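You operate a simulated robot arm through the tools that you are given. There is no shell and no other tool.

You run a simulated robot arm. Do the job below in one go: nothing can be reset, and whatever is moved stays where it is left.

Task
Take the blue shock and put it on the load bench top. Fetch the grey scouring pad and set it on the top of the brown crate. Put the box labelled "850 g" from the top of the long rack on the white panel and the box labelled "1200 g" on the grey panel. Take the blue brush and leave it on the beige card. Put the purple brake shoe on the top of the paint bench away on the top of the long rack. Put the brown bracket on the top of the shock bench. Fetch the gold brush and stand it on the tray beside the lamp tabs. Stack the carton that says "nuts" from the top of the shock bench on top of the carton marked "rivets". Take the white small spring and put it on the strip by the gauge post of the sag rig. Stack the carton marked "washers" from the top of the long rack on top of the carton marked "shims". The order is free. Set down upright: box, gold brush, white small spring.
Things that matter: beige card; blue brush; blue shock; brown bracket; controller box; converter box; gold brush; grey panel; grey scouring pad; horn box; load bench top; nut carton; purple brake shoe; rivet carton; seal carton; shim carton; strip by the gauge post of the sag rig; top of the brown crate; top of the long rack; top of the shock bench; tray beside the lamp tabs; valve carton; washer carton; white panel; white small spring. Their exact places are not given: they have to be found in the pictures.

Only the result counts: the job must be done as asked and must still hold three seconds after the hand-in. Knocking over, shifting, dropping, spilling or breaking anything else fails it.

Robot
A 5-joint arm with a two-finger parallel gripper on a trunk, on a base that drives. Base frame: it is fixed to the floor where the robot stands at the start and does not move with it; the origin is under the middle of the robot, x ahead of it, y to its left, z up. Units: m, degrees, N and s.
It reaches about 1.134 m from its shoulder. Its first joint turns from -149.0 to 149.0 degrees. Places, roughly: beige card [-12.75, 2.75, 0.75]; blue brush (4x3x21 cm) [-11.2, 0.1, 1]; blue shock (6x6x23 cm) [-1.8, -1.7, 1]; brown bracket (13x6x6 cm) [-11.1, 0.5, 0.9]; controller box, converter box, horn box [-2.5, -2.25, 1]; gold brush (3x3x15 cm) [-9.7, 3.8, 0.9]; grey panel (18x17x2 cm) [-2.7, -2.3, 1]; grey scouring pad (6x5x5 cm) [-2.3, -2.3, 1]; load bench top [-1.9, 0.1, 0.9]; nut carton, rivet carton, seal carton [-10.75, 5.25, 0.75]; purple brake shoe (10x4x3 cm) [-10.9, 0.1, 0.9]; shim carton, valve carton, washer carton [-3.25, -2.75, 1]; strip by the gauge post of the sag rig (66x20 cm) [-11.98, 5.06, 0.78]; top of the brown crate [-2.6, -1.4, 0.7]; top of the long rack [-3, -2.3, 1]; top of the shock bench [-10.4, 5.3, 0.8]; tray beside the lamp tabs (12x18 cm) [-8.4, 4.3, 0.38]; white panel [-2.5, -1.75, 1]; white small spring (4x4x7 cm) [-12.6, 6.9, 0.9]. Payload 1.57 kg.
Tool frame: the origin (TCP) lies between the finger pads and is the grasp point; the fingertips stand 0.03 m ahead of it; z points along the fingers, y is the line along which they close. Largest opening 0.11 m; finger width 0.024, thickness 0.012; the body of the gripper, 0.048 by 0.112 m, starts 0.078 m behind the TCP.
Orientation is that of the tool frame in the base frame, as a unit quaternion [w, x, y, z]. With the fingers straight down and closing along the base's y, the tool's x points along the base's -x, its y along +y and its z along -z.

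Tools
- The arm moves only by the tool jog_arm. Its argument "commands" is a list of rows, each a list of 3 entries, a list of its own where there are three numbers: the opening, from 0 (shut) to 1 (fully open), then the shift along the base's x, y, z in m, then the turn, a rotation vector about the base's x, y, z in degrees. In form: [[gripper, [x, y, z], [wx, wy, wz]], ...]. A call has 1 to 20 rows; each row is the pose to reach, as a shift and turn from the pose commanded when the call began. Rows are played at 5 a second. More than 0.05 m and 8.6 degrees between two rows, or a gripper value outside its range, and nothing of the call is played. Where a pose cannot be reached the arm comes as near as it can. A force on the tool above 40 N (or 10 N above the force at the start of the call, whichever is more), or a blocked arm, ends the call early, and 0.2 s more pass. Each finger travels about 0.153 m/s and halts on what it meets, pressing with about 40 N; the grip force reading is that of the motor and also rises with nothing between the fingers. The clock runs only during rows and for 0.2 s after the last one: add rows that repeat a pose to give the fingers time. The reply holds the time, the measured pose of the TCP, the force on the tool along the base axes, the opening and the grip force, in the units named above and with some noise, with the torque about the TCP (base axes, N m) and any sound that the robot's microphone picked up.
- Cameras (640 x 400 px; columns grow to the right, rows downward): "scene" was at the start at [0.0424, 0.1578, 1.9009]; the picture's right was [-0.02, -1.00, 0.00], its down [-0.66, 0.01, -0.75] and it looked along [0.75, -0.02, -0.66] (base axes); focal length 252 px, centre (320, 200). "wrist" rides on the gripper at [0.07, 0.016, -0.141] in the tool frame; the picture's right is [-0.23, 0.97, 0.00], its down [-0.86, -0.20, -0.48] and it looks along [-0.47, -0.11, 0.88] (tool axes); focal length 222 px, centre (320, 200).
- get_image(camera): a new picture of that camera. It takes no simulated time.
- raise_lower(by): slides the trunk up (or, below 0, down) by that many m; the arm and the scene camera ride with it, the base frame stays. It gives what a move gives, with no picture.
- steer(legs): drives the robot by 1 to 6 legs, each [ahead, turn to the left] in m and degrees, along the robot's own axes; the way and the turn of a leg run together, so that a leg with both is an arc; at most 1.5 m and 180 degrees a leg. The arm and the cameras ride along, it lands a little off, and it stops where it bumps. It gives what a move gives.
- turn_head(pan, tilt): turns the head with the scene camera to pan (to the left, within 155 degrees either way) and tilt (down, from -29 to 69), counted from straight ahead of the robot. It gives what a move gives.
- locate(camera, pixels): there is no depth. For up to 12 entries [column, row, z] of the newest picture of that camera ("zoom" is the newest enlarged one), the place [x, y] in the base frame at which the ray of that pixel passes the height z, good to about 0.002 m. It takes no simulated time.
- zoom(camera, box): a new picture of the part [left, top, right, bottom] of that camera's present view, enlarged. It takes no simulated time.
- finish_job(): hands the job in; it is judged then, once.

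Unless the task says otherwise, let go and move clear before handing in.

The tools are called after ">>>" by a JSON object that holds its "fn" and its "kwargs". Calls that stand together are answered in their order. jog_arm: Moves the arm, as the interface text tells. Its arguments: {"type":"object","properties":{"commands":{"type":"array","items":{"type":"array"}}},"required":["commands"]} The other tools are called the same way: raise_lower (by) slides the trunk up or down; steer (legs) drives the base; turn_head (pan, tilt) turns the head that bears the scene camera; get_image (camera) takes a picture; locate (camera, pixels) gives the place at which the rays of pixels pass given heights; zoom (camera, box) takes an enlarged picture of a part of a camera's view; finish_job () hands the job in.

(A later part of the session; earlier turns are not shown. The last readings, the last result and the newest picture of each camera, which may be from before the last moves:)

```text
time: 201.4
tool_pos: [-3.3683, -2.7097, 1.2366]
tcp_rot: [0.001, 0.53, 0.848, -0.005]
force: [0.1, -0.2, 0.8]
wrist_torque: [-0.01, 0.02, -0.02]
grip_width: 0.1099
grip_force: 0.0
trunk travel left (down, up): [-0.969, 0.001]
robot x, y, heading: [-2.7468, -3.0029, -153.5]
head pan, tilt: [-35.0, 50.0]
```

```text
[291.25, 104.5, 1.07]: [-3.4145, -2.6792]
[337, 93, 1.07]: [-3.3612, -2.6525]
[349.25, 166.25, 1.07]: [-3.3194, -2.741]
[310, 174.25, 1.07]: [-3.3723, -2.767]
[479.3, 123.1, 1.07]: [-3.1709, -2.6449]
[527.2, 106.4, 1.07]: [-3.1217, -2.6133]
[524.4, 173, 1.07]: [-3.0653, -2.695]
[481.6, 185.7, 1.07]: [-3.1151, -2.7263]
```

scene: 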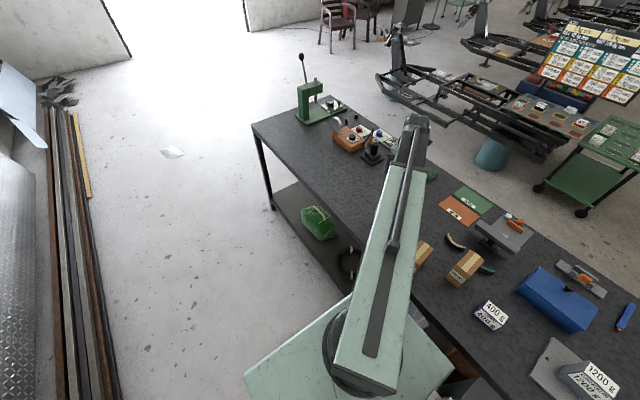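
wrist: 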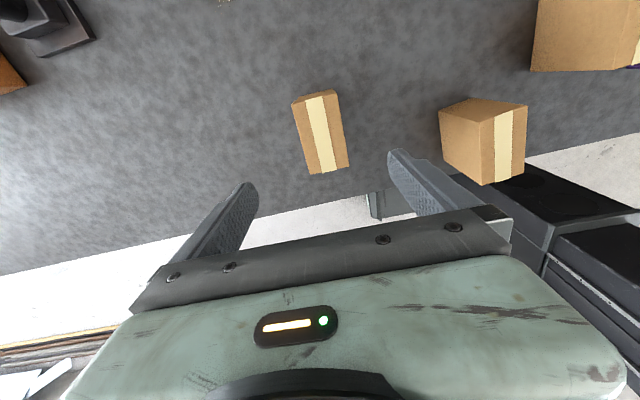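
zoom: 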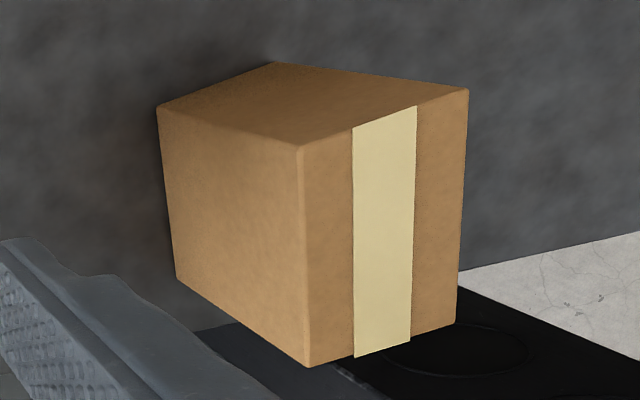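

Washers centre (−3.367,−2.710) at 26°, shims centre (−3.118,−2.670) at ~33.5°. I'll lower to z≈1.012 and grip.

>>> {"fn": "raise_lower", "kwargs": {"by": -0.16}}

>>> {"fn": "raise_lower", "kwargs": {"by": -0.065}}

>>> {"fn": "jog_arm", "kwargs": {"commands": [[0.8, [0.001, 0, 0], [0, 0, 0]], [0.65, [0.001, 0, 0], [0, 0, 0]], [0.55, [0.001, 0, 0], [0, 0, 0]], [0.45, [0.001, 0, 0], [0, 0, 0]], [0.2, [0.001, 0, 0], [0, 0, 0]], [0, [0.001, 0, 0], [0, 0, 0]], [0, [0.001, 0, 0], [0, 0, 0]], [0, [0.001, 0, 0], [0, 0, 0]]]}}

>>> {"fn": "raise_lower", "kwargs": {"by": 0.01}}

>>> {"fn": "get_image", "kwargs": {"camera": "wrist"}}

```text
time: 203.2
tool_pos: [-3.3677, -2.7092, 1.0765]
tcp_rot: [0.001, 0.533, 0.846, -0.004]
force: [-0.3, -0.5, -0.4]
wrist_torque: [-0.01, 0.01, 0.01]
grip_width: 0.1099
grip_force: 0.0
trunk travel left (down, up): [-0.809, 0.161]
robot x, y, heading: [-2.7439, -3.0034, -153.4]
head pan, tilt: [-35.0, 50.0]
```

```text
time: 204.3
tool_pos: [-3.3677, -2.71, 1.0108]
tcp_rot: [0.001, 0.532, 0.847, -0.005]
force: [0.0, 0.1, 0.1]
wrist_torque: [0.0, -0.01, -0.01]
grip_width: 0.1102
grip_force: 0.0
trunk travel left (down, up): [-0.744, 0.226]
robot x, y, heading: [-2.7422, -3.0015, -153.6]
head pan, tilt: [-35.0, 50.0]
```

```text
time: 206.1
tool_pos: [-3.3648, -2.7106, 1.0106]
tcp_rot: [0.002, 0.532, 0.847, -0.006]
force: [1.3, 0.7, 1.2]
wrist_torque: [0.1, -0.18, 0.04]
grip_width: 0.0597
grip_force: 39.8
trunk travel left (down, up): [-0.744, 0.226]
robot x, y, heading: [-2.7442, -3.0027, -153.2]
head pan, tilt: [-35.0, 50.0]
```

```text
time: 206.7
tool_pos: [-3.3671, -2.7096, 1.0217]
tcp_rot: [0.001, 0.531, 0.847, -0.005]
force: [0.1, 0.0, -3.7]
wrist_torque: [0.01, 0.01, 0.0]
grip_width: 0.0601
grip_force: 40.1
trunk travel left (down, up): [-0.754, 0.216]
robot x, y, heading: [-2.7456, -3.0011, -153.2]
head pan, tilt: [-35.0, 50.0]
```

```text
taken
```

wrist: 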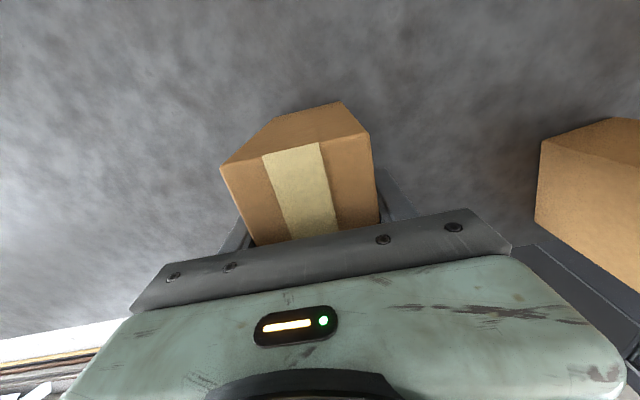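

The washers carton is held (3.7 N, bottom 0.063 below TCP). I'll raise to the top and back up 0.2 m so the shims carton is at a comfortable radius.

>>> {"fn": "raise_lower", "kwargs": {"by": 0.05}}

>>> {"fn": "raise_lower", "kwargs": {"by": 0.165}}

>>> {"fn": "steer", "kwargs": {"legs": [[-0.2, 0]]}}

>>> {"fn": "get_image", "kwargs": {"camera": "wrist"}}

```text
time: 207.6
tool_pos: [-3.367, -2.7096, 1.0699]
tcp_rot: [0.001, 0.532, 0.847, -0.005]
force: [0.7, -0.7, -3.6]
wrist_torque: [0.0, -0.03, 0.01]
grip_width: 0.0597
grip_force: 40.0
trunk travel left (down, up): [-0.804, 0.166]
robot x, y, heading: [-2.7433, -2.9979, -153.4]
head pan, tilt: [-35.0, 50.0]
```

```text
time: 209.5
tool_pos: [-3.3654, -2.7095, 1.2358]
tcp_rot: [0.001, 0.532, 0.847, -0.005]
force: [0.0, -0.4, -2.9]
wrist_torque: [0.01, 0.0, 0.01]
grip_width: 0.0599
grip_force: 40.2
trunk travel left (down, up): [-0.969, 0.001]
robot x, y, heading: [-2.7479, -3.004, -153.4]
head pan, tilt: [-35.0, 50.0]
```

```text
time: 211.1
tool_pos: [-3.1846, -2.619, 1.2358]
tcp_rot: [0.001, 0.532, 0.847, -0.005]
force: [0.0, 0.7, -4.0]
wrist_torque: [0.01, 0.01, -0.01]
grip_width: 0.0598
grip_force: 39.8
trunk travel left (down, up): [-0.969, 0.001]
robot x, y, heading: [-2.5666, -2.9105, -153.3]
head pan, tilt: [-35.0, 50.0]
```

```text
taken
```

wrist: 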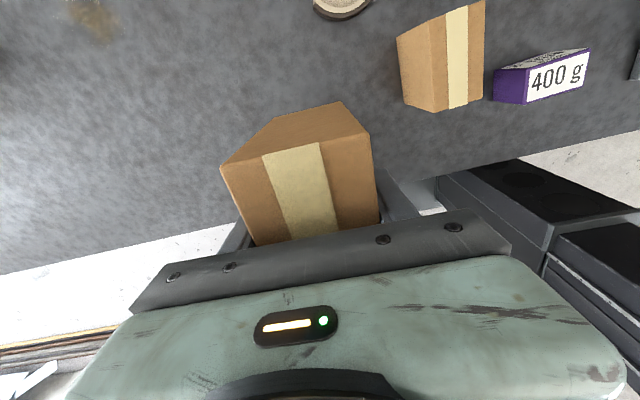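

I'll verify the shims carton from the scene camera at the new position before placing.

>>> {"fn": "turn_head", "kwargs": {"pan": -50, "tilt": 55}}

>>> {"fn": "get_image", "kwargs": {"camera": "scene"}}

>>> {"fn": "zoom", "kwargs": {"camera": "scene", "box": [240, 130, 400, 240]}}

```text
time: 211.8
tool_pos: [-3.1853, -2.6183, 1.2356]
tcp_rot: [0.001, 0.532, 0.847, -0.006]
force: [0.7, 0.2, -4.2]
wrist_torque: [0.01, 0.0, -0.01]
grip_width: 0.0596
grip_force: 39.9
trunk travel left (down, up): [-0.969, 0.001]
robot x, y, heading: [-2.5621, -2.9125, -153.1]
head pan, tilt: [-50.0, 55.0]
```

```text
taken
```

scene: 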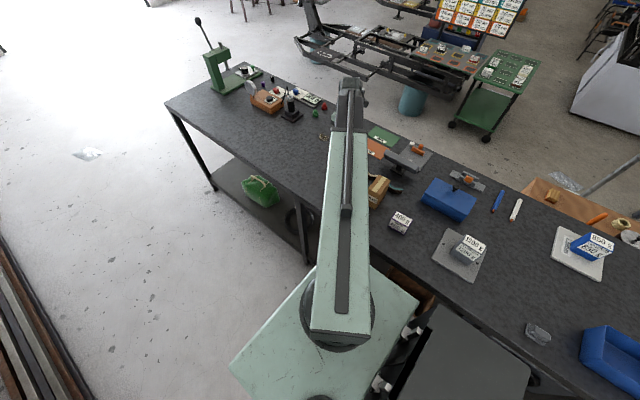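

```text
3.64 times, centred on (320, 185) of scene
```

zoom: 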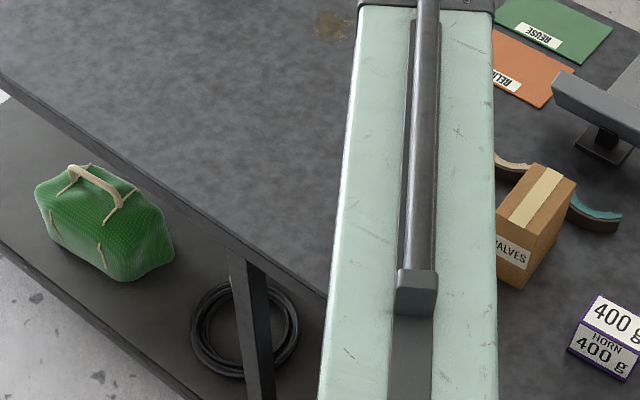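

The shims carton is hidden by the boom, but the earlier wrist measurement is good. I'll move the held carton over it and rotate 7.5°.

>>> {"fn": "jog_arm", "kwargs": {"commands": [[0, [0.022, -0.017, 0], [0, 0, 2.5]], [0, [0.044, -0.034, 0], [0, 0, 5]], [0, [0.067, -0.0516, 0], [0, 0, 7.5]], [0, [0.067, -0.0516, 0], [0, 0, 7.5]]]}}

>>> {"fn": "turn_head", "kwargs": {"pan": -30, "tilt": 45}}

>>> {"fn": "get_image", "kwargs": {"camera": "scene"}}

>>> {"fn": "get_image", "kwargs": {"camera": "wrist"}}

```text
time: 212.8
tool_pos: [-3.118, -2.6706, 1.2351]
tcp_rot: [0.002, 0.475, 0.88, -0.005]
force: [-0.1, -0.6, -3.3]
wrist_torque: [0.03, 0.01, 0.04]
grip_width: 0.0598
grip_force: 39.9
trunk travel left (down, up): [-0.969, 0.001]
robot x, y, heading: [-2.5641, -2.913, -153.3]
head pan, tilt: [-50.0, 55.0]
```

```text
time: 213.7
tool_pos: [-3.1163, -2.6706, 1.2362]
tcp_rot: [0.002, 0.476, 0.88, -0.004]
force: [0.5, 0.7, -4.0]
wrist_torque: [-0.02, -0.02, -0.03]
grip_width: 0.0599
grip_force: 40.3
trunk travel left (down, up): [-0.969, 0.001]
robot x, y, heading: [-2.5649, -2.9082, -153.4]
head pan, tilt: [-30.0, 45.0]
```

```text
taken
```

scene: 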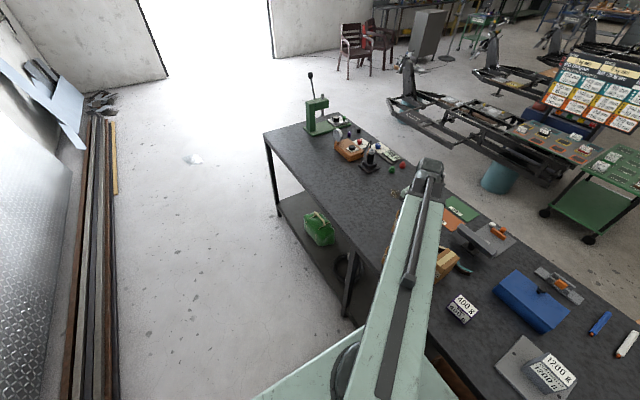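

```text
taken
```

wrist: 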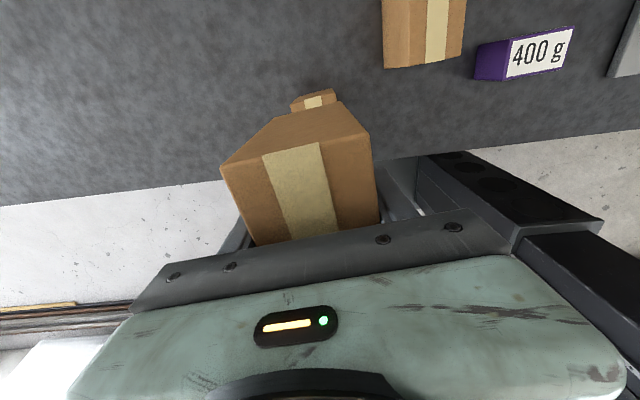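

The shims carton peeks out exactly behind the held one at (313,100). I'll check its visible corners.

>>> {"fn": "zoom", "kwargs": {"camera": "wrist", "box": [270, 70, 360, 130]}}

>>> {"fn": "locate", "kwargs": {"camera": "wrist", "pixels": [[291, 105, 1.07], [336, 95, 1.07]]}}

```text
6.67 times, centred on (315, 100) of wrist
```

zoom: 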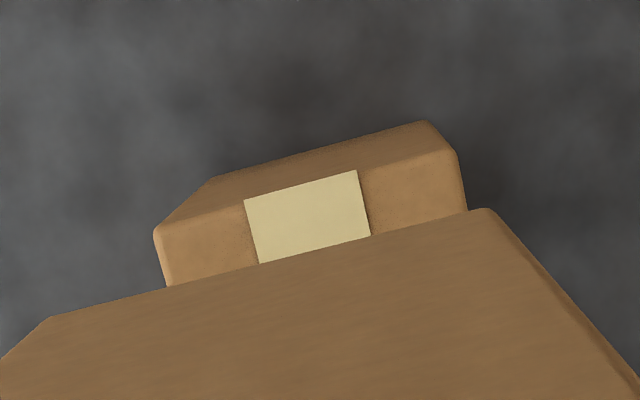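

```text
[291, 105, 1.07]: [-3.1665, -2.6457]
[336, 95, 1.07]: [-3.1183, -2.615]
```

Agreement within 4 mm. I'll lower onto it, finishing in small steps.

>>> {"fn": "raise_lower", "kwargs": {"by": -0.094}}

>>> {"fn": "raise_lower", "kwargs": {"by": -0.005}}

>>> {"fn": "raise_lower", "kwargs": {"by": -0.003}}

>>> {"fn": "raise_lower", "kwargs": {"by": -0.002}}

```text
time: 214.9
tool_pos: [-3.1167, -2.67, 1.1418]
tcp_rot: [0.002, 0.476, 0.879, -0.004]
force: [-0.5, -0.8, -4.0]
wrist_torque: [0.0, 0.01, 0.03]
grip_width: 0.0602
grip_force: 40.0
trunk travel left (down, up): [-0.875, 0.095]
robot x, y, heading: [-2.5653, -2.9107, -153.3]
head pan, tilt: [-30.0, 45.0]
```

```text
time: 215.5
tool_pos: [-3.1159, -2.6701, 1.137]
tcp_rot: [0.001, 0.476, 0.879, -0.005]
force: [-0.5, 0.5, -3.6]
wrist_torque: [0.01, -0.01, 0.02]
grip_width: 0.0599
grip_force: 40.0
trunk travel left (down, up): [-0.87, 0.1]
robot x, y, heading: [-2.5653, -2.9065, -153.5]
head pan, tilt: [-30.0, 45.0]
```

```text
time: 216.0
tool_pos: [-3.1166, -2.6696, 1.1338]
tcp_rot: [0.002, 0.475, 0.88, -0.005]
force: [0.2, 0.1, -4.1]
wrist_torque: [0.01, 0.03, 0.02]
grip_width: 0.0596
grip_force: 39.6
trunk travel left (down, up): [-0.867, 0.103]
robot x, y, heading: [-2.5634, -2.9086, -153.4]
head pan, tilt: [-30.0, 45.0]
```

```text
time: 216.5
tool_pos: [-3.1156, -2.67, 1.1314]
tcp_rot: [0.002, 0.475, 0.88, -0.005]
force: [-0.2, -0.8, -3.8]
wrist_torque: [0.02, 0.01, 0.01]
grip_width: 0.0598
grip_force: 39.9
trunk travel left (down, up): [-0.865, 0.105]
robot x, y, heading: [-2.5643, -2.9105, -153.5]
head pan, tilt: [-30.0, 45.0]
```

>>> {"fn": "raise_lower", "kwargs": {"by": -0.002}}

>>> {"fn": "raise_lower", "kwargs": {"by": -0.002}}

>>> {"fn": "raise_lower", "kwargs": {"by": -0.002}}

```text
time: 217.0
tool_pos: [-3.1166, -2.6714, 1.1306]
tcp_rot: [0.001, 0.476, 0.88, -0.004]
force: [-4.8, 4.4, 25.4]
wrist_torque: [0.25, -0.51, 0.15]
grip_width: 0.0599
grip_force: 40.1
trunk travel left (down, up): [-0.863, 0.107]
robot x, y, heading: [-2.5694, -2.9111, -153.4]
head pan, tilt: [-30.0, 45.0]
```

```text
time: 217.6
tool_pos: [-3.1144, -2.6711, 1.1299]
tcp_rot: [0.002, 0.476, 0.88, -0.005]
force: [-6.0, 3.8, 36.7]
wrist_torque: [0.41, -0.6, 0.07]
grip_width: 0.0597
grip_force: 39.9
trunk travel left (down, up): [-0.861, 0.109]
robot x, y, heading: [-2.5661, -2.9094, -153.3]
head pan, tilt: [-30.0, 45.0]
```

```text
time: 218.1
tool_pos: [-3.1142, -2.6709, 1.1275]
tcp_rot: [0.001, 0.476, 0.88, -0.005]
force: [-3.2, 1.6, 33.1]
wrist_torque: [0.41, -0.71, 0.06]
grip_width: 0.0602
grip_force: 39.8
trunk travel left (down, up): [-0.859, 0.111]
robot x, y, heading: [-2.5609, -2.9108, -153.5]
head pan, tilt: [-30.0, 45.0]
```

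Contact reached. I'll relieve 3 mm, release and rise.

>>> {"fn": "raise_lower", "kwargs": {"by": 0.003}}

>>> {"fn": "jog_arm", "kwargs": {"commands": [[0.6, [0, 0, 0], [0, 0, 0]], [0.7, [0, 0, 0], [0, 0, 0]], [0.85, [0, 0, 0], [0, 0, 0]], [1, [0, 0, 0], [0, 0, 0]], [1, [0, 0, 0], [0, 0, 0]]]}}

>>> {"fn": "raise_lower", "kwargs": {"by": 0.108}}

>>> {"fn": "get_image", "kwargs": {"camera": "wrist"}}

>>> {"fn": "zoom", "kwargs": {"camera": "scene", "box": [380, 160, 520, 300]}}

```text
time: 218.6
tool_pos: [-3.1167, -2.6702, 1.1285]
tcp_rot: [0.002, 0.475, 0.88, -0.004]
force: [0.0, 0.2, -3.1]
wrist_torque: [0.0, 0.02, 0.0]
grip_width: 0.0598
grip_force: 40.3
trunk travel left (down, up): [-0.862, 0.108]
robot x, y, heading: [-2.5631, -2.9124, -153.5]
head pan, tilt: [-30.0, 45.0]
```

```text
time: 219.8
tool_pos: [-3.1171, -2.6699, 1.129]
tcp_rot: [0.001, 0.475, 0.88, -0.005]
force: [0.2, 0.8, 0.3]
wrist_torque: [0.03, -0.02, -0.03]
grip_width: 0.1101
grip_force: 0.0
trunk travel left (down, up): [-0.862, 0.108]
robot x, y, heading: [-2.5645, -2.9075, -153.4]
head pan, tilt: [-30.0, 45.0]
```

```text
time: 221.2
tool_pos: [-3.1165, -2.6707, 1.2363]
tcp_rot: [0.001, 0.477, 0.879, -0.005]
force: [-0.1, -0.1, -0.3]
wrist_torque: [0.0, -0.03, -0.01]
grip_width: 0.1097
grip_force: 0.0
trunk travel left (down, up): [-0.97, 0.0]
robot x, y, heading: [-2.5654, -2.9114, -153.4]
head pan, tilt: [-30.0, 45.0]
```

```text
taken
```

wrist: 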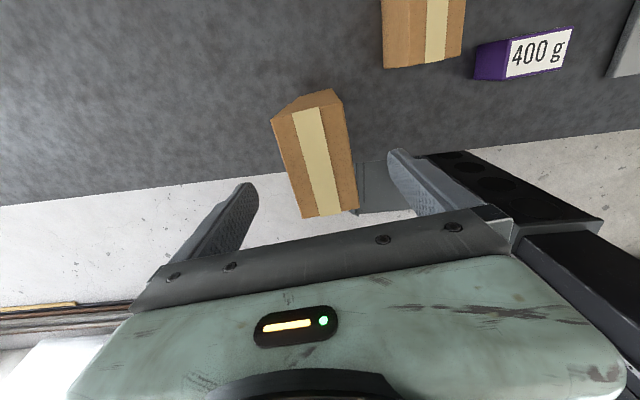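

```text
2.86 times, centred on (450, 230) of scene
```

zoom: 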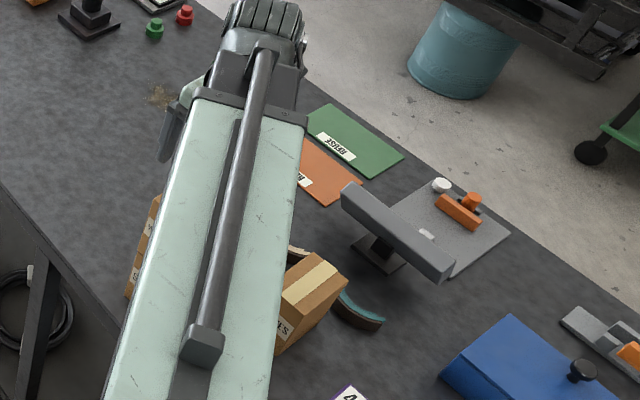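

The washers carton is stacked on the shims one (top ≈1.19, tips at 1.206). I'll slide the gripper off along the carton's long side, then swing back and check the stack.

>>> {"fn": "jog_arm", "kwargs": {"commands": [[1, [-0.02, 0.038, 0], [0, 0, 0]], [1, [-0.04, 0.076, 0], [0, 0, 0]], [1, [-0.055, 0.107, 0], [0, 0, 0]], [1, [-0.065, 0.13, 0], [0, 0, 0]], [1, [-0.03, 0.155, 0], [0, 0, 0]], [1, [0.008, 0.175, 0], [0, 0, 0]], [1, [0.045, 0.195, 0], [0, 0, 0]], [1, [0.083, 0.215, 0], [0, 0, 0]], [1, [0.12, 0.233, 0], [0, 0, 0]], [1, [0.157, 0.25, 0], [0, 0, 0]], [1, [0.19, 0.25, 0], [0, 0, 0]], [1, [0.19, 0.25, 0], [0, 0, 0]]]}}

>>> {"fn": "get_image", "kwargs": {"camera": "scene"}}

>>> {"fn": "zoom", "kwargs": {"camera": "scene", "box": [350, 160, 470, 280]}}

```text
time: 223.8
tool_pos: [-2.9753, -2.4551, 1.237]
tcp_rot: [0.005, 0.499, 0.867, 0.005]
force: [-0.6, 0.6, 0.2]
wrist_torque: [-0.01, 0.03, -0.02]
grip_width: 0.1099
grip_force: 0.1
out of reach, approached as far as the arm can: row 9, 10, 11, 12
trunk travel left (down, up): [-0.97, 0.0]
robot x, y, heading: [-2.5594, -2.9125, -153.6]
head pan, tilt: [-30.0, 45.0]
```

```text
taken
```

scene: 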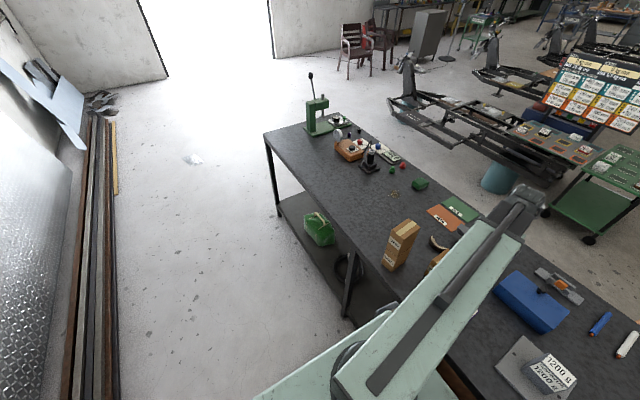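

```text
3.33 times, centred on (410, 220) of scene
```

zoom: 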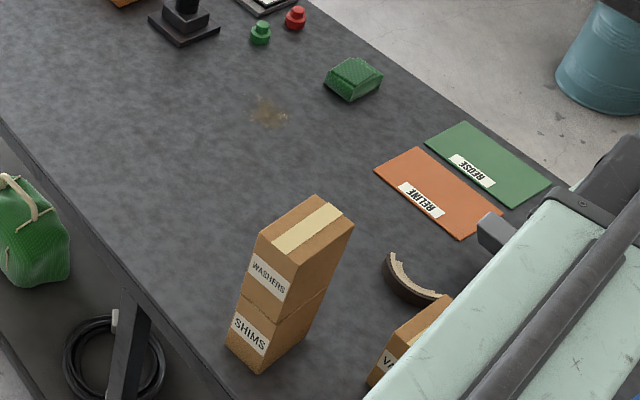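

The WASHERS carton sits squarely on SHIMS. I'll rotate the wrist back, and reverse 0.85 m to fetch the pad.

>>> {"fn": "jog_arm", "kwargs": {"commands": [[1, [0, 0, 0], [0, 0, -8.2]], [1, [0, 0, 0], [0, 0, -16.4]], [1, [0, 0, 0], [0, 0, -24.6]], [1, [0, 0, 0], [0, 0, -32.8]], [1, [0, 0, 0], [0, 0, -41]], [1, [0, 0, 0], [0, 0, -49.2]], [1, [0, 0, 0], [0, 0, -57.4]], [1, [0, 0, 0], [0, 0, -65.6]], [1, [0, 0, 0], [0, 0, -73.8]], [1, [0, 0, 0], [0, 0, -82]], [1, [0, 0, 0], [0, 0, -90]], [1, [0, 0, 0], [0, 0, -90]]]}}

>>> {"fn": "steer", "kwargs": {"legs": [[-0.85, 0]]}}

>>> {"fn": "turn_head", "kwargs": {"pan": -60, "tilt": 55}}

>>> {"fn": "get_image", "kwargs": {"camera": "scene"}}

>>> {"fn": "get_image", "kwargs": {"camera": "wrist"}}

```text
time: 226.4
tool_pos: [-2.9751, -2.4566, 1.2363]
tcp_rot: [0.007, 0.966, 0.259, -0.001]
force: [-0.3, -0.5, 0.3]
wrist_torque: [0.03, -0.03, -0.02]
grip_width: 0.1101
grip_force: 0.0
trunk travel left (down, up): [-0.97, 0.0]
robot x, y, heading: [-2.564, -2.9115, -153.3]
head pan, tilt: [-30.0, 45.0]
```

```text
time: 230.9
tool_pos: [-2.2176, -2.0795, 1.2374]
tcp_rot: [0.008, 0.966, 0.257, -0.001]
force: [0.0, 0.2, -0.4]
wrist_torque: [0.0, 0.03, 0.02]
grip_width: 0.1101
grip_force: 0.0
trunk travel left (down, up): [-0.97, 0.0]
robot x, y, heading: [-1.8083, -2.5374, -154.0]
head pan, tilt: [-30.0, 45.0]
```

```text
time: 231.8
tool_pos: [-2.218, -2.0791, 1.2361]
tcp_rot: [0.007, 0.966, 0.258, 0.0]
force: [0.5, 0.4, 0.1]
wrist_torque: [-0.02, -0.03, 0.03]
grip_width: 0.1102
grip_force: 0.1
trunk travel left (down, up): [-0.97, 0.0]
robot x, y, heading: [-1.8103, -2.5388, -153.9]
head pan, tilt: [-60.0, 55.0]
```

```text
taken
```

scene: 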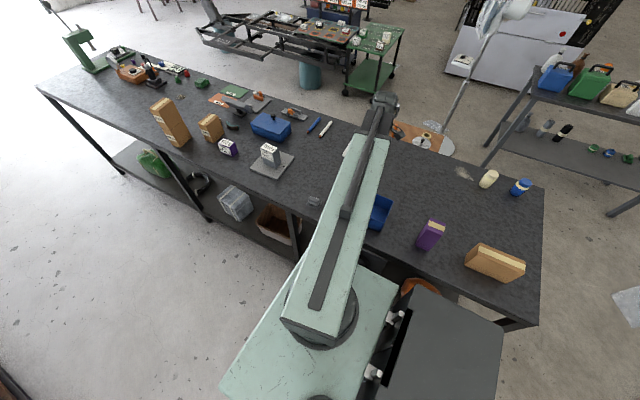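

```text
taken
```

wrist: 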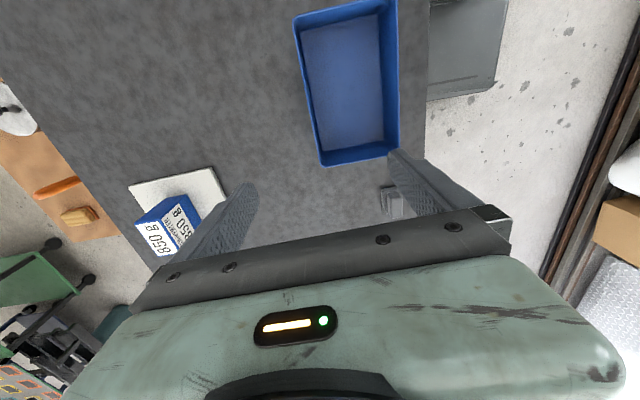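

The pad lies near (395,200) in the wrist view. I'll move over it and straighten the small tilt.

>>> {"fn": "jog_arm", "kwargs": {"commands": [[1, [-0.021, -0.041, 0], [0.8, 0.2, 0]], [1, [-0.042, -0.081, 0], [0.8, 0.2, 0]], [1, [-0.063, -0.122, 0], [0.8, 0.2, 0]], [1, [-0.084, -0.162, 0], [0.8, 0.2, 0]], [1, [-0.1045, -0.203, 0], [0.8, 0.2, 0]], [1, [-0.1045, -0.203, 0], [0.8, 0.2, 0]]]}}

>>> {"fn": "raise_lower", "kwargs": {"by": -0.1}}

>>> {"fn": "get_image", "kwargs": {"camera": "wrist"}}

>>> {"fn": "zoom", "kwargs": {"camera": "wrist", "box": [260, 90, 380, 200]}}

```text
time: 233.2
tool_pos: [-2.3215, -2.2839, 1.2369]
tcp_rot: [0.0, 0.966, 0.257, -0.001]
force: [0.3, 0.5, 0.3]
wrist_torque: [-0.01, 0.01, -0.01]
grip_width: 0.1102
grip_force: 0.1
trunk travel left (down, up): [-0.97, 0.0]
robot x, y, heading: [-1.8103, -2.5331, -153.9]
head pan, tilt: [-60.0, 55.0]
```

```text
time: 234.6
tool_pos: [-2.3205, -2.2835, 1.1377]
tcp_rot: [0.0, 0.966, 0.258, 0.0]
force: [1.0, -0.4, 0.2]
wrist_torque: [0.03, 0.0, -0.01]
grip_width: 0.1096
grip_force: 0.1
trunk travel left (down, up): [-0.87, 0.1]
robot x, y, heading: [-1.8126, -2.5391, -153.9]
head pan, tilt: [-60.0, 55.0]
```

```text
taken
```

wrist: 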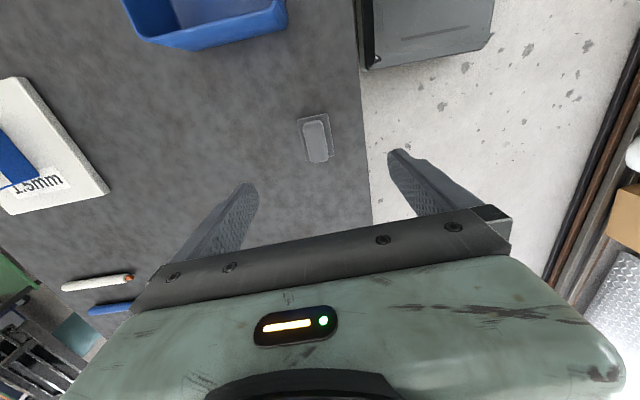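

```text
3.64 times, centred on (320, 145) of wrist
```

zoom: 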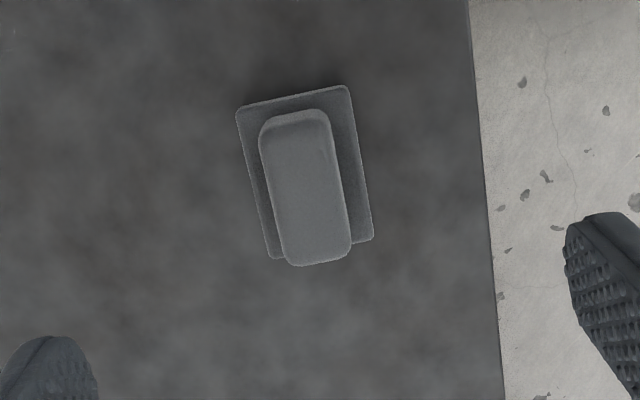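

The pad has a ~5×6 cm base with a narrower raised block; the closing axis already crosses the block. I'll locate the block.

>>> {"fn": "locate", "kwargs": {"camera": "zoom", "pixels": [[303, 195, 0.998], [262, 150, 0.998], [328, 135, 0.998], [350, 248, 0.998], [290, 262, 0.998], [237, 112, 0.955], [345, 87, 0.955], [372, 238, 0.955], [272, 258, 0.955]]}}

```text
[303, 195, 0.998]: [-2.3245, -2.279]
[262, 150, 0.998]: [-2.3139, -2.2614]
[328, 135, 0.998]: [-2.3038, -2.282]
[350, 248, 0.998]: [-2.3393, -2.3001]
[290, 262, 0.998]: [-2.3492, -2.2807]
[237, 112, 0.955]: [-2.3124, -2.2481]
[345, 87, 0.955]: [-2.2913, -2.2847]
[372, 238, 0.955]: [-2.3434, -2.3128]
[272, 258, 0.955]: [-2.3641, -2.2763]
```

The pad is centred at (−2.327,−2.281) and aligned with the tool. I'll centre, lower to TCP z≈1.0 and grip the block.

>>> {"fn": "jog_arm", "kwargs": {"commands": [[1, [-0.006, 0.0027, 0], [0, 0, 0]], [1, [-0.006, 0.0027, 0], [0, 0, 0]]]}}

>>> {"fn": "raise_lower", "kwargs": {"by": -0.138}}

>>> {"fn": "jog_arm", "kwargs": {"commands": [[0.7, [0, 0, 0], [0, 0, 0]], [0.5, [0, 0, 0], [0, 0, 0]], [0.35, [0, 0, 0], [0, 0, 0]], [0.25, [0, 0, 0], [0, 0, 0]], [0, [0, 0, 0], [0, 0, 0]], [0, [0, 0, 0], [0, 0, 0]], [0, [0, 0, 0], [0, 0, 0]]]}}

>>> {"fn": "raise_lower", "kwargs": {"by": 0.015}}

>>> {"fn": "get_image", "kwargs": {"camera": "wrist"}}

```text
time: 235.2
tool_pos: [-2.3284, -2.281, 1.1367]
tcp_rot: [0.0, 0.966, 0.257, 0.001]
force: [-0.6, 0.0, 0.3]
wrist_torque: [-0.01, -0.01, 0.0]
grip_width: 0.1098
grip_force: 0.0
trunk travel left (down, up): [-0.87, 0.1]
robot x, y, heading: [-1.8108, -2.536, -153.9]
head pan, tilt: [-60.0, 55.0]
```

```text
time: 236.8
tool_pos: [-2.3268, -2.2801, 0.9991]
tcp_rot: [0.0, 0.966, 0.257, 0.0]
force: [0.1, 0.7, -0.6]
wrist_torque: [-0.01, 0.02, 0.0]
grip_width: 0.1101
grip_force: 0.0
trunk travel left (down, up): [-0.732, 0.238]
robot x, y, heading: [-1.8082, -2.5373, -154.1]
head pan, tilt: [-60.0, 55.0]
```

```text
time: 238.4
tool_pos: [-2.3284, -2.2818, 0.9994]
tcp_rot: [-0.001, 0.966, 0.258, 0.0]
force: [0.0, -0.2, -0.2]
wrist_torque: [0.02, 0.02, 0.01]
grip_width: 0.0249
grip_force: 36.9
trunk travel left (down, up): [-0.732, 0.238]
robot x, y, heading: [-1.8091, -2.5397, -154.0]
head pan, tilt: [-60.0, 55.0]
```

```text
time: 239.0
tool_pos: [-2.3278, -2.2803, 1.0134]
tcp_rot: [-0.001, 0.966, 0.257, 0.001]
force: [0.1, -0.6, 0.4]
wrist_torque: [-0.03, 0.0, -0.01]
grip_width: 0.0248
grip_force: 36.1
trunk travel left (down, up): [-0.747, 0.223]
robot x, y, heading: [-1.8095, -2.5336, -153.9]
head pan, tilt: [-60.0, 55.0]
```

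```text
taken
```

wrist: 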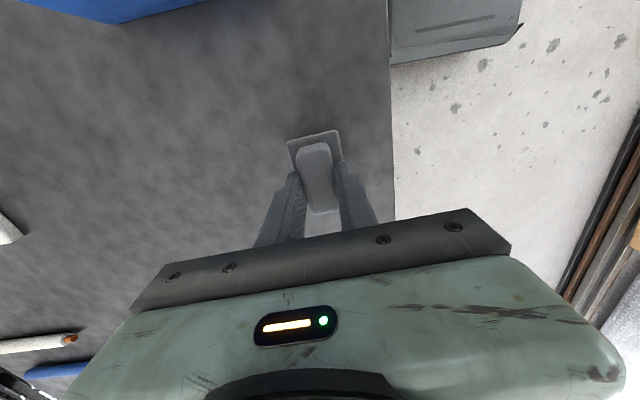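

The grip closed at 0.025 m; the pad is light, so I'll lift more and see whether it rises.

>>> {"fn": "raise_lower", "kwargs": {"by": 0.06}}

>>> {"fn": "get_image", "kwargs": {"camera": "wrist"}}

>>> {"fn": "zoom", "kwargs": {"camera": "wrist", "box": [250, 100, 400, 230]}}

```text
time: 240.0
tool_pos: [-2.3274, -2.2818, 1.0735]
tcp_rot: [0.0, 0.966, 0.257, 0.0]
force: [0.0, -0.4, 0.6]
wrist_torque: [-0.02, -0.05, 0.01]
grip_width: 0.0249
grip_force: 36.3
trunk travel left (down, up): [-0.807, 0.163]
robot x, y, heading: [-1.8076, -2.5363, -153.9]
head pan, tilt: [-60.0, 55.0]
```

```text
taken
```

wrist: 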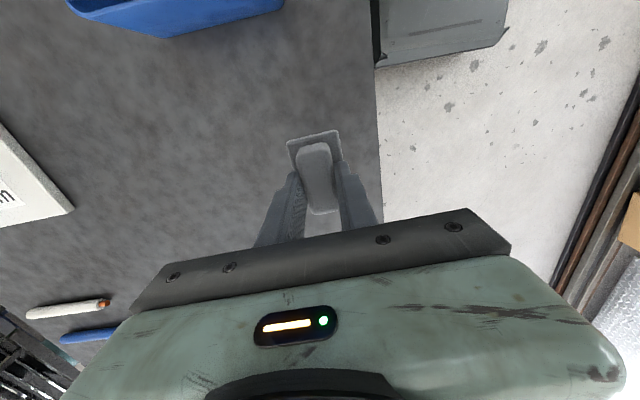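

```text
3.08 times, centred on (325, 165) of wrist
```

zoom: 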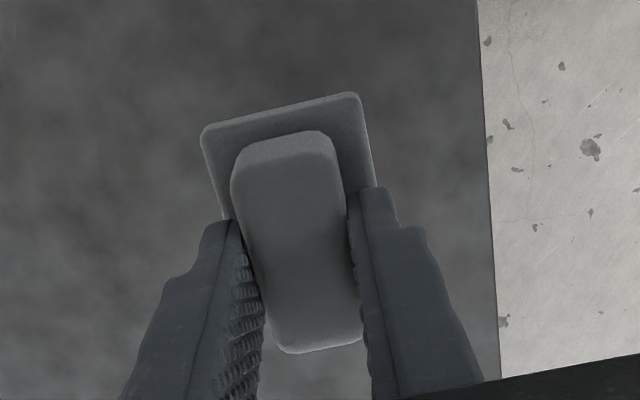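

The pad is held well. I'll raise fully, swing the arm to the front, and drive back out around the rack's near end.

>>> {"fn": "raise_lower", "kwargs": {"by": 0.163}}

>>> {"fn": "jog_arm", "kwargs": {"commands": [[0, [-0.021, -0.041, 0], [0, 0, 0]], [0, [-0.043, -0.083, 0], [0, 0, 0]], [0, [-0.064, -0.124, 0], [0, 0, 0]], [0, [-0.085, -0.166, 0], [0, 0, 0]], [0, [-0.107, -0.208, 0], [0, 0, 0]], [0, [-0.128, -0.249, 0], [0, 0, 0]], [0, [-0.12, -0.291, 0], [0, 0, 0]], [0, [-0.112, -0.333, 0], [0, 0, 0]], [0, [-0.104, -0.375, 0], [0, 0, 0]], [0, [-0.096, -0.417, 0], [0, 0, 0]], [0, [-0.088, -0.459, 0], [0, 0, 0]], [0, [-0.08, -0.501, 0], [0, 0, 0]], [0, [-0.073, -0.543, 0], [0, 0, 0]], [0, [-0.073, -0.543, 0], [0, 0, 0]]]}}

>>> {"fn": "steer", "kwargs": {"legs": [[-1.1, 0], [0, 91], [-1.45, 0], [0, -90]]}}

>>> {"fn": "turn_head", "kwargs": {"pan": 20, "tilt": 50}}

>>> {"fn": "get_image", "kwargs": {"camera": "scene"}}

>>> {"fn": "get_image", "kwargs": {"camera": "wrist"}}

```text
time: 241.9
tool_pos: [-2.3268, -2.2794, 1.2357]
tcp_rot: [0.0, 0.966, 0.258, 0.0]
force: [-0.3, -0.5, -0.3]
wrist_torque: [0.0, 0.02, -0.02]
grip_width: 0.0251
grip_force: 36.2
trunk travel left (down, up): [-0.97, 0.0]
robot x, y, heading: [-1.8107, -2.5404, -153.8]
head pan, tilt: [-60.0, 55.0]
```

```text
time: 244.9
tool_pos: [-2.4018, -2.822, 1.2377]
tcp_rot: [-0.001, 0.966, 0.257, -0.001]
force: [-0.2, -0.3, -1.3]
wrist_torque: [-0.03, 0.02, -0.01]
grip_width: 0.0248
grip_force: 36.7
trunk travel left (down, up): [-0.97, 0.0]
robot x, y, heading: [-1.8102, -2.5387, -154.0]
head pan, tilt: [-60.0, 55.0]
```

```text
time: 265.2
tool_pos: [-2.0454, -0.9843, 1.2363]
tcp_rot: [0.0, 0.97, 0.244, -0.002]
force: [-0.9, 0.3, -0.5]
wrist_torque: [-0.03, -0.02, 0.01]
grip_width: 0.0251
grip_force: 37.1
trunk travel left (down, up): [-0.97, 0.0]
robot x, y, heading: [-1.4384, -0.7325, -155.2]
head pan, tilt: [-60.0, 55.0]
```

```text
time: 266.7
tool_pos: [-2.0459, -0.9838, 1.2355]
tcp_rot: [0.0, 0.97, 0.245, 0.0]
force: [0.7, -0.1, -0.9]
wrist_torque: [0.01, 0.01, 0.01]
grip_width: 0.0251
grip_force: 37.0
trunk travel left (down, up): [-0.97, 0.0]
robot x, y, heading: [-1.4387, -0.7342, -154.9]
head pan, tilt: [20.0, 50.0]
```

```text
taken
```

scene: 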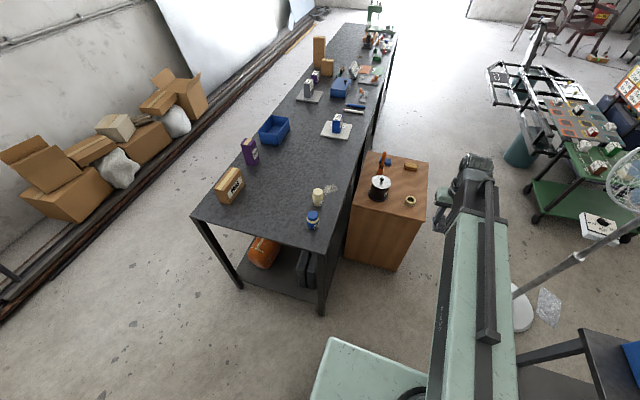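

```text
taken
```

wrist: 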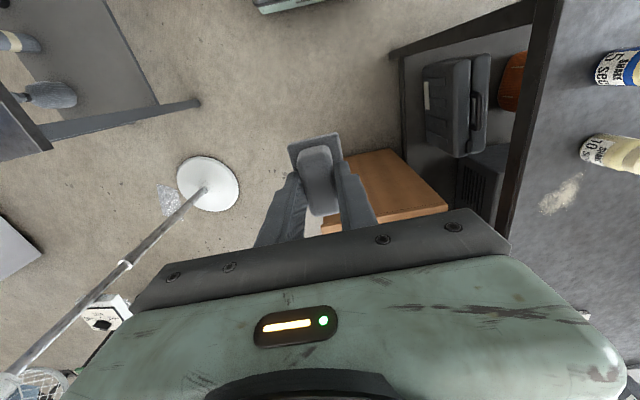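

I'm back at u≈1.62, v≈0 with the pad still held (36 N). I'll drive ahead 0.48 m toward the crate and examine its top.

>>> {"fn": "steer", "kwargs": {"legs": [[0, 2], [0.48, 0]]}}

>>> {"fn": "turn_head", "kwargs": {"pan": 25, "tilt": 55}}

>>> {"fn": "get_image", "kwargs": {"camera": "scene"}}

>>> {"fn": "zoom", "kwargs": {"camera": "scene", "box": [330, 150, 480, 290]}}

```text
time: 270.0
tool_pos: [-2.4722, -1.2204, 1.2358]
tcp_rot: [-0.001, 0.966, 0.258, 0.0]
force: [-0.1, 0.5, -0.4]
wrist_torque: [0.02, -0.02, 0.01]
grip_width: 0.0248
grip_force: 36.7
trunk travel left (down, up): [-0.97, 0.0]
robot x, y, heading: [-1.8694, -0.9539, -153.5]
head pan, tilt: [20.0, 50.0]
```

```text
time: 270.6
tool_pos: [-2.4718, -1.2203, 1.2371]
tcp_rot: [0.0, 0.966, 0.257, 0.0]
force: [0.4, 0.5, -0.5]
wrist_torque: [0.03, 0.01, -0.02]
grip_width: 0.0249
grip_force: 36.6
trunk travel left (down, up): [-0.97, 0.0]
robot x, y, heading: [-1.8695, -0.9541, -153.2]
head pan, tilt: [25.0, 55.0]
```

```text
taken
```

scene: 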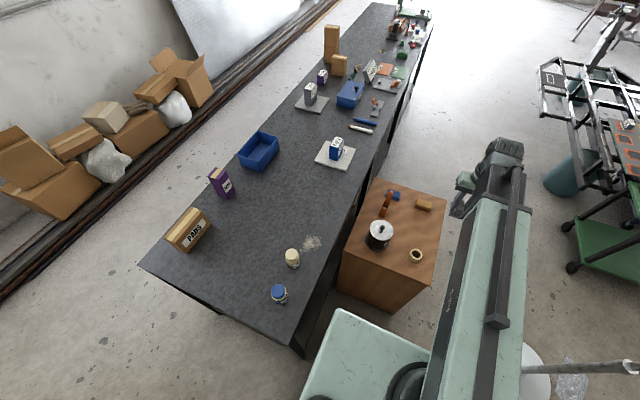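

```text
2.86 times, centred on (405, 220) of scene
```

zoom: 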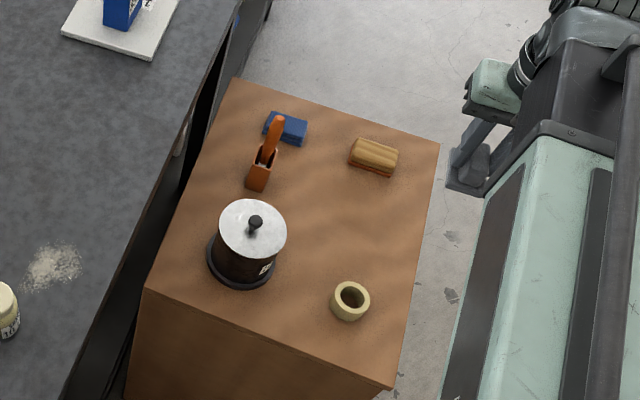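

The free patch is around zoom (335,215), between pot, tape and wood block. I'll locate it and the crate corners.

>>> {"fn": "locate", "kwargs": {"camera": "zoom", "pixels": [[335, 215, 0.7], [147, 288, 0.7], [397, 388, 0.7], [438, 145, 0.7], [235, 78, 0.7], [345, 312, 0.7], [240, 275, 0.7], [375, 165, 0.7], [258, 185, 0.7], [147, 288, 0.74], [397, 388, 0.74], [335, 215, 0.74]]}}

>>> {"fn": "zoom", "kwargs": {"camera": "scene", "box": [320, 220, 460, 340]}}

>>> {"fn": "get_image", "kwargs": {"camera": "wrist"}}

```text
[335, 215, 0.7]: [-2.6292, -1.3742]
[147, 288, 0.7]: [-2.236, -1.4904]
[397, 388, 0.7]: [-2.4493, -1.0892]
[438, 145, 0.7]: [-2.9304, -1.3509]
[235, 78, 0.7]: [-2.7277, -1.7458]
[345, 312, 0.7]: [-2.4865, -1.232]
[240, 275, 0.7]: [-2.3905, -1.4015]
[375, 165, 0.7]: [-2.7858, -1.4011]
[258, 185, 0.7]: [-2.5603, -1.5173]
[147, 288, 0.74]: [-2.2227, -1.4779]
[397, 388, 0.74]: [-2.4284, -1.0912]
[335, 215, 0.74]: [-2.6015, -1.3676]
```

```text
3.33 times, centred on (390, 280) of scene
```

zoom: 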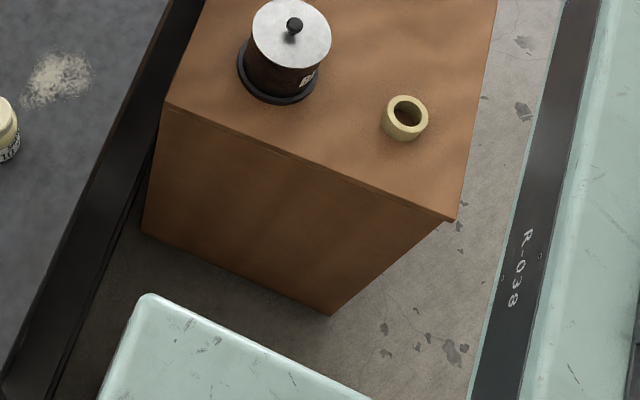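

```text
taken
```

wrist: 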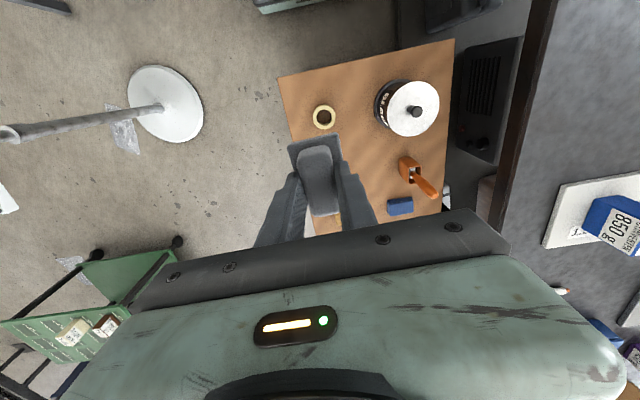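

>>> {"fn": "locate", "kwargs": {"camera": "zoom", "pixels": [[143, 234, 0.0], [330, 316, 0.0], [165, 103, 0.7], [453, 221, 0.7], [165, 103, 0.68], [453, 221, 0.68], [165, 103, 0.72], [453, 221, 0.72]]}}

>>> {"fn": "locate", "kwargs": {"camera": "wrist", "pixels": [[278, 78, 0.7], [454, 40, 0.7], [442, 212, 0.7], [324, 118, 0.7], [278, 78, 0.67], [454, 40, 0.67]]}}

```text
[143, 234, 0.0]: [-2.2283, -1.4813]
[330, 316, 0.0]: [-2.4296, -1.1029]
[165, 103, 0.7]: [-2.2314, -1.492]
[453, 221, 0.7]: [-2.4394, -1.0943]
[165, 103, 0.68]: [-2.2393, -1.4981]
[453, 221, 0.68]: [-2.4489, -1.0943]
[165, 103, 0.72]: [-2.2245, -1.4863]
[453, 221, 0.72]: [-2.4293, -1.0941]
```

```text
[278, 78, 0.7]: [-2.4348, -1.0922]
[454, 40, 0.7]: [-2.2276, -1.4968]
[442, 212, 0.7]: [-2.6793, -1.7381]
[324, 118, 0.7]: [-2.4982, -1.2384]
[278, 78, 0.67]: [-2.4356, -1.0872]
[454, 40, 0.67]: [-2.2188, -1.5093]
```

The crate top is at z≈0.71 and the free spot at (−2.622,−1.372). Before lowering so far, I'll check the carriage plate's corner clearance to the rack.

>>> {"fn": "locate", "kwargs": {"camera": "scene", "pixels": [[339, 308.5, 0.9], [339, 308.5, 1.0], [339, 308.5, 1.1], [339, 308.5, 1.2], [304, 357, 0.948], [290, 345, 0.948]]}}

>>> {"fn": "turn_head", "kwargs": {"pan": 45, "tilt": 69}}

>>> {"fn": "get_image", "kwargs": {"camera": "scene"}}

```text
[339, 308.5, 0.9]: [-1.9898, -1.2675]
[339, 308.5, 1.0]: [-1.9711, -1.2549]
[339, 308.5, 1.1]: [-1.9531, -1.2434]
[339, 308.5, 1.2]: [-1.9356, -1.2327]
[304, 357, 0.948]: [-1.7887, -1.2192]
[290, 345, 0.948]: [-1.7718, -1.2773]
```

```text
time: 271.5
tool_pos: [-2.4732, -1.2202, 1.2367]
tcp_rot: [0.0, 0.966, 0.257, 0.0]
force: [-1.1, 0.1, 0.4]
wrist_torque: [-0.01, 0.0, 0.0]
grip_width: 0.0249
grip_force: 36.3
trunk travel left (down, up): [-0.97, 0.0]
robot x, y, heading: [-1.8711, -0.959, -153.3]
head pan, tilt: [45.0, 68.8]
```

```text
taken
```

scene: 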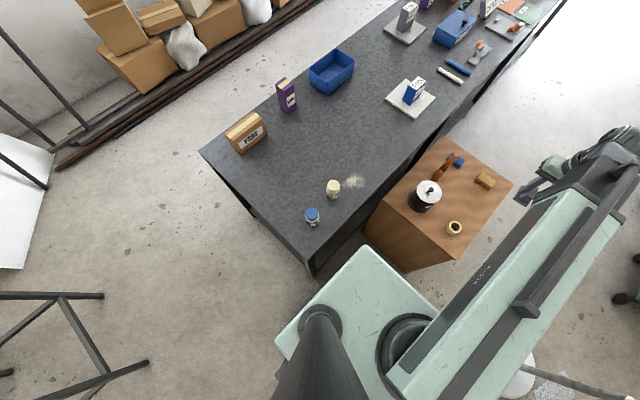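

Clearance is about 10 cm. I'll move the pad over the free spot and lower.

>>> {"fn": "jog_arm", "kwargs": {"commands": [[0, [-0.03, -0.03, 0], [0, 0, 0]], [0, [-0.06, -0.06, 0], [0, 0, 0]], [0, [-0.09, -0.091, 0], [0, 0, 0]], [0, [-0.12, -0.121, 0], [0, 0, 0]], [0, [-0.15, -0.152, 0], [0, 0, 0]], [0, [-0.15, -0.152, 0], [0, 0, 0]]]}}

>>> {"fn": "raise_lower", "kwargs": {"by": -0.25}}

>>> {"fn": "get_image", "kwargs": {"camera": "wrist"}}

>>> {"fn": "turn_head", "kwargs": {"pan": 20, "tilt": 50}}

>>> {"fn": "get_image", "kwargs": {"camera": "scene"}}

```text
time: 272.9
tool_pos: [-2.6208, -1.3696, 1.2372]
tcp_rot: [0.0, 0.966, 0.257, 0.0]
force: [-0.2, -0.1, -0.3]
wrist_torque: [0.03, 0.01, 0.03]
grip_width: 0.0248
grip_force: 36.6
trunk travel left (down, up): [-0.97, 0.0]
robot x, y, heading: [-1.8683, -0.9564, -153.1]
head pan, tilt: [45.0, 68.8]
```

```text
time: 275.4
tool_pos: [-2.6212, -1.369, 0.9861]
tcp_rot: [0.0, 0.966, 0.257, 0.0]
force: [-0.5, -0.2, 0.0]
wrist_torque: [0.0, 0.03, -0.01]
grip_width: 0.0249
grip_force: 36.6
trunk travel left (down, up): [-0.72, 0.25]
robot x, y, heading: [-1.8726, -0.9522, -153.3]
head pan, tilt: [45.0, 68.8]
```

```text
taken
```

wrist: 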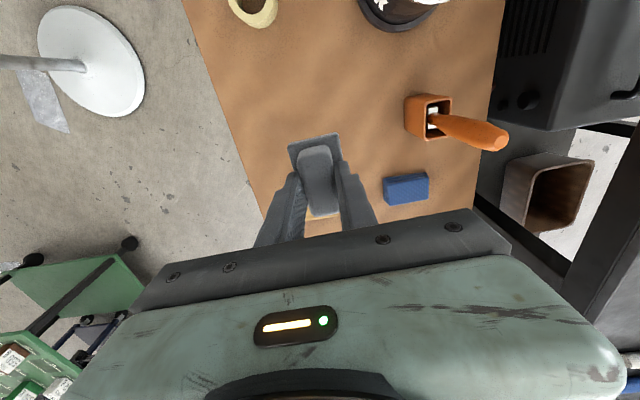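

```text
time: 276.3
tool_pos: [-2.6219, -1.3689, 0.9876]
tcp_rot: [0.0, 0.966, 0.257, 0.0]
force: [-0.6, 1.4, 0.3]
wrist_torque: [0.03, 0.01, 0.02]
grip_width: 0.0247
grip_force: 36.8
trunk travel left (down, up): [-0.72, 0.25]
robot x, y, heading: [-1.8706, -0.9516, -153.2]
head pan, tilt: [20.0, 50.0]
```

```text
taken
```

scene: 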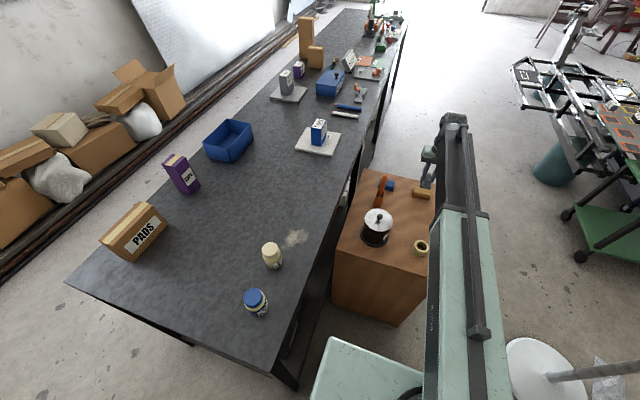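

All clear below. I'll continue lowering and finish in small steps.

>>> {"fn": "raise_lower", "kwargs": {"by": -0.212}}

>>> {"fn": "raise_lower", "kwargs": {"by": -0.006}}

>>> {"fn": "get_image", "kwargs": {"camera": "wrist"}}

>>> {"fn": "zoom", "kwargs": {"camera": "scene", "box": [320, 100, 480, 220]}}

```text
time: 278.6
tool_pos: [-2.6209, -1.3695, 0.774]
tcp_rot: [0.0, 0.966, 0.258, 0.0]
force: [0.1, 0.2, -0.4]
wrist_torque: [0.0, -0.03, -0.01]
grip_width: 0.025
grip_force: 37.0
trunk travel left (down, up): [-0.508, 0.462]
robot x, y, heading: [-1.8729, -0.9545, -153.3]
head pan, tilt: [20.0, 50.0]
```

```text
time: 279.1
tool_pos: [-2.6208, -1.37, 0.7684]
tcp_rot: [0.0, 0.967, 0.256, -0.001]
force: [0.9, 0.4, 0.7]
wrist_torque: [0.0, 0.04, 0.01]
grip_width: 0.0249
grip_force: 36.5
trunk travel left (down, up): [-0.502, 0.468]
robot x, y, heading: [-1.8707, -0.9518, -153.1]
head pan, tilt: [20.0, 50.0]
```

```text
taken
```

wrist: 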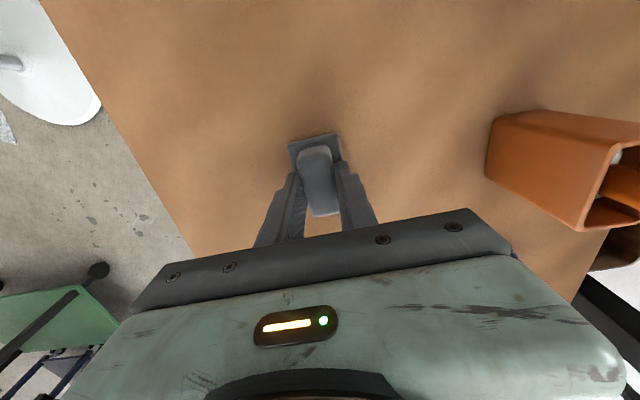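

```text
3.33 times, centred on (400, 160) of scene
```

zoom: 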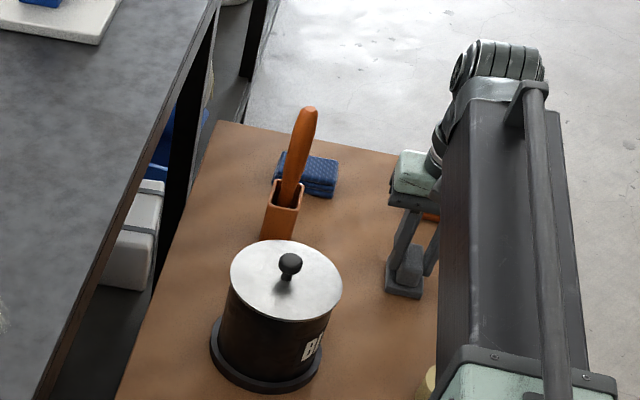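

>>> {"fn": "raise_lower", "kwargs": {"by": -0.003}}

>>> {"fn": "raise_lower", "kwargs": {"by": -0.003}}

```text
time: 279.7
tool_pos: [-2.621, -1.3682, 0.768]
tcp_rot: [0.001, 0.967, 0.256, -0.002]
force: [-7.2, -3.5, 28.5]
wrist_torque: [-0.11, 0.2, 0.03]
grip_width: 0.025
grip_force: 37.1
trunk travel left (down, up): [-0.499, 0.471]
robot x, y, heading: [-1.8712, -0.9538, -153.2]
head pan, tilt: [20.0, 50.0]
```

```text
time: 280.2
tool_pos: [-2.6186, -1.3681, 0.7638]
tcp_rot: [0.001, 0.966, 0.257, -0.001]
force: [-2.8, -1.7, 25.5]
wrist_torque: [-0.04, 0.08, -0.01]
grip_width: 0.0249
grip_force: 36.7
trunk travel left (down, up): [-0.496, 0.474]
robot x, y, heading: [-1.8703, -0.955, -153.3]
head pan, tilt: [20.0, 50.0]
```

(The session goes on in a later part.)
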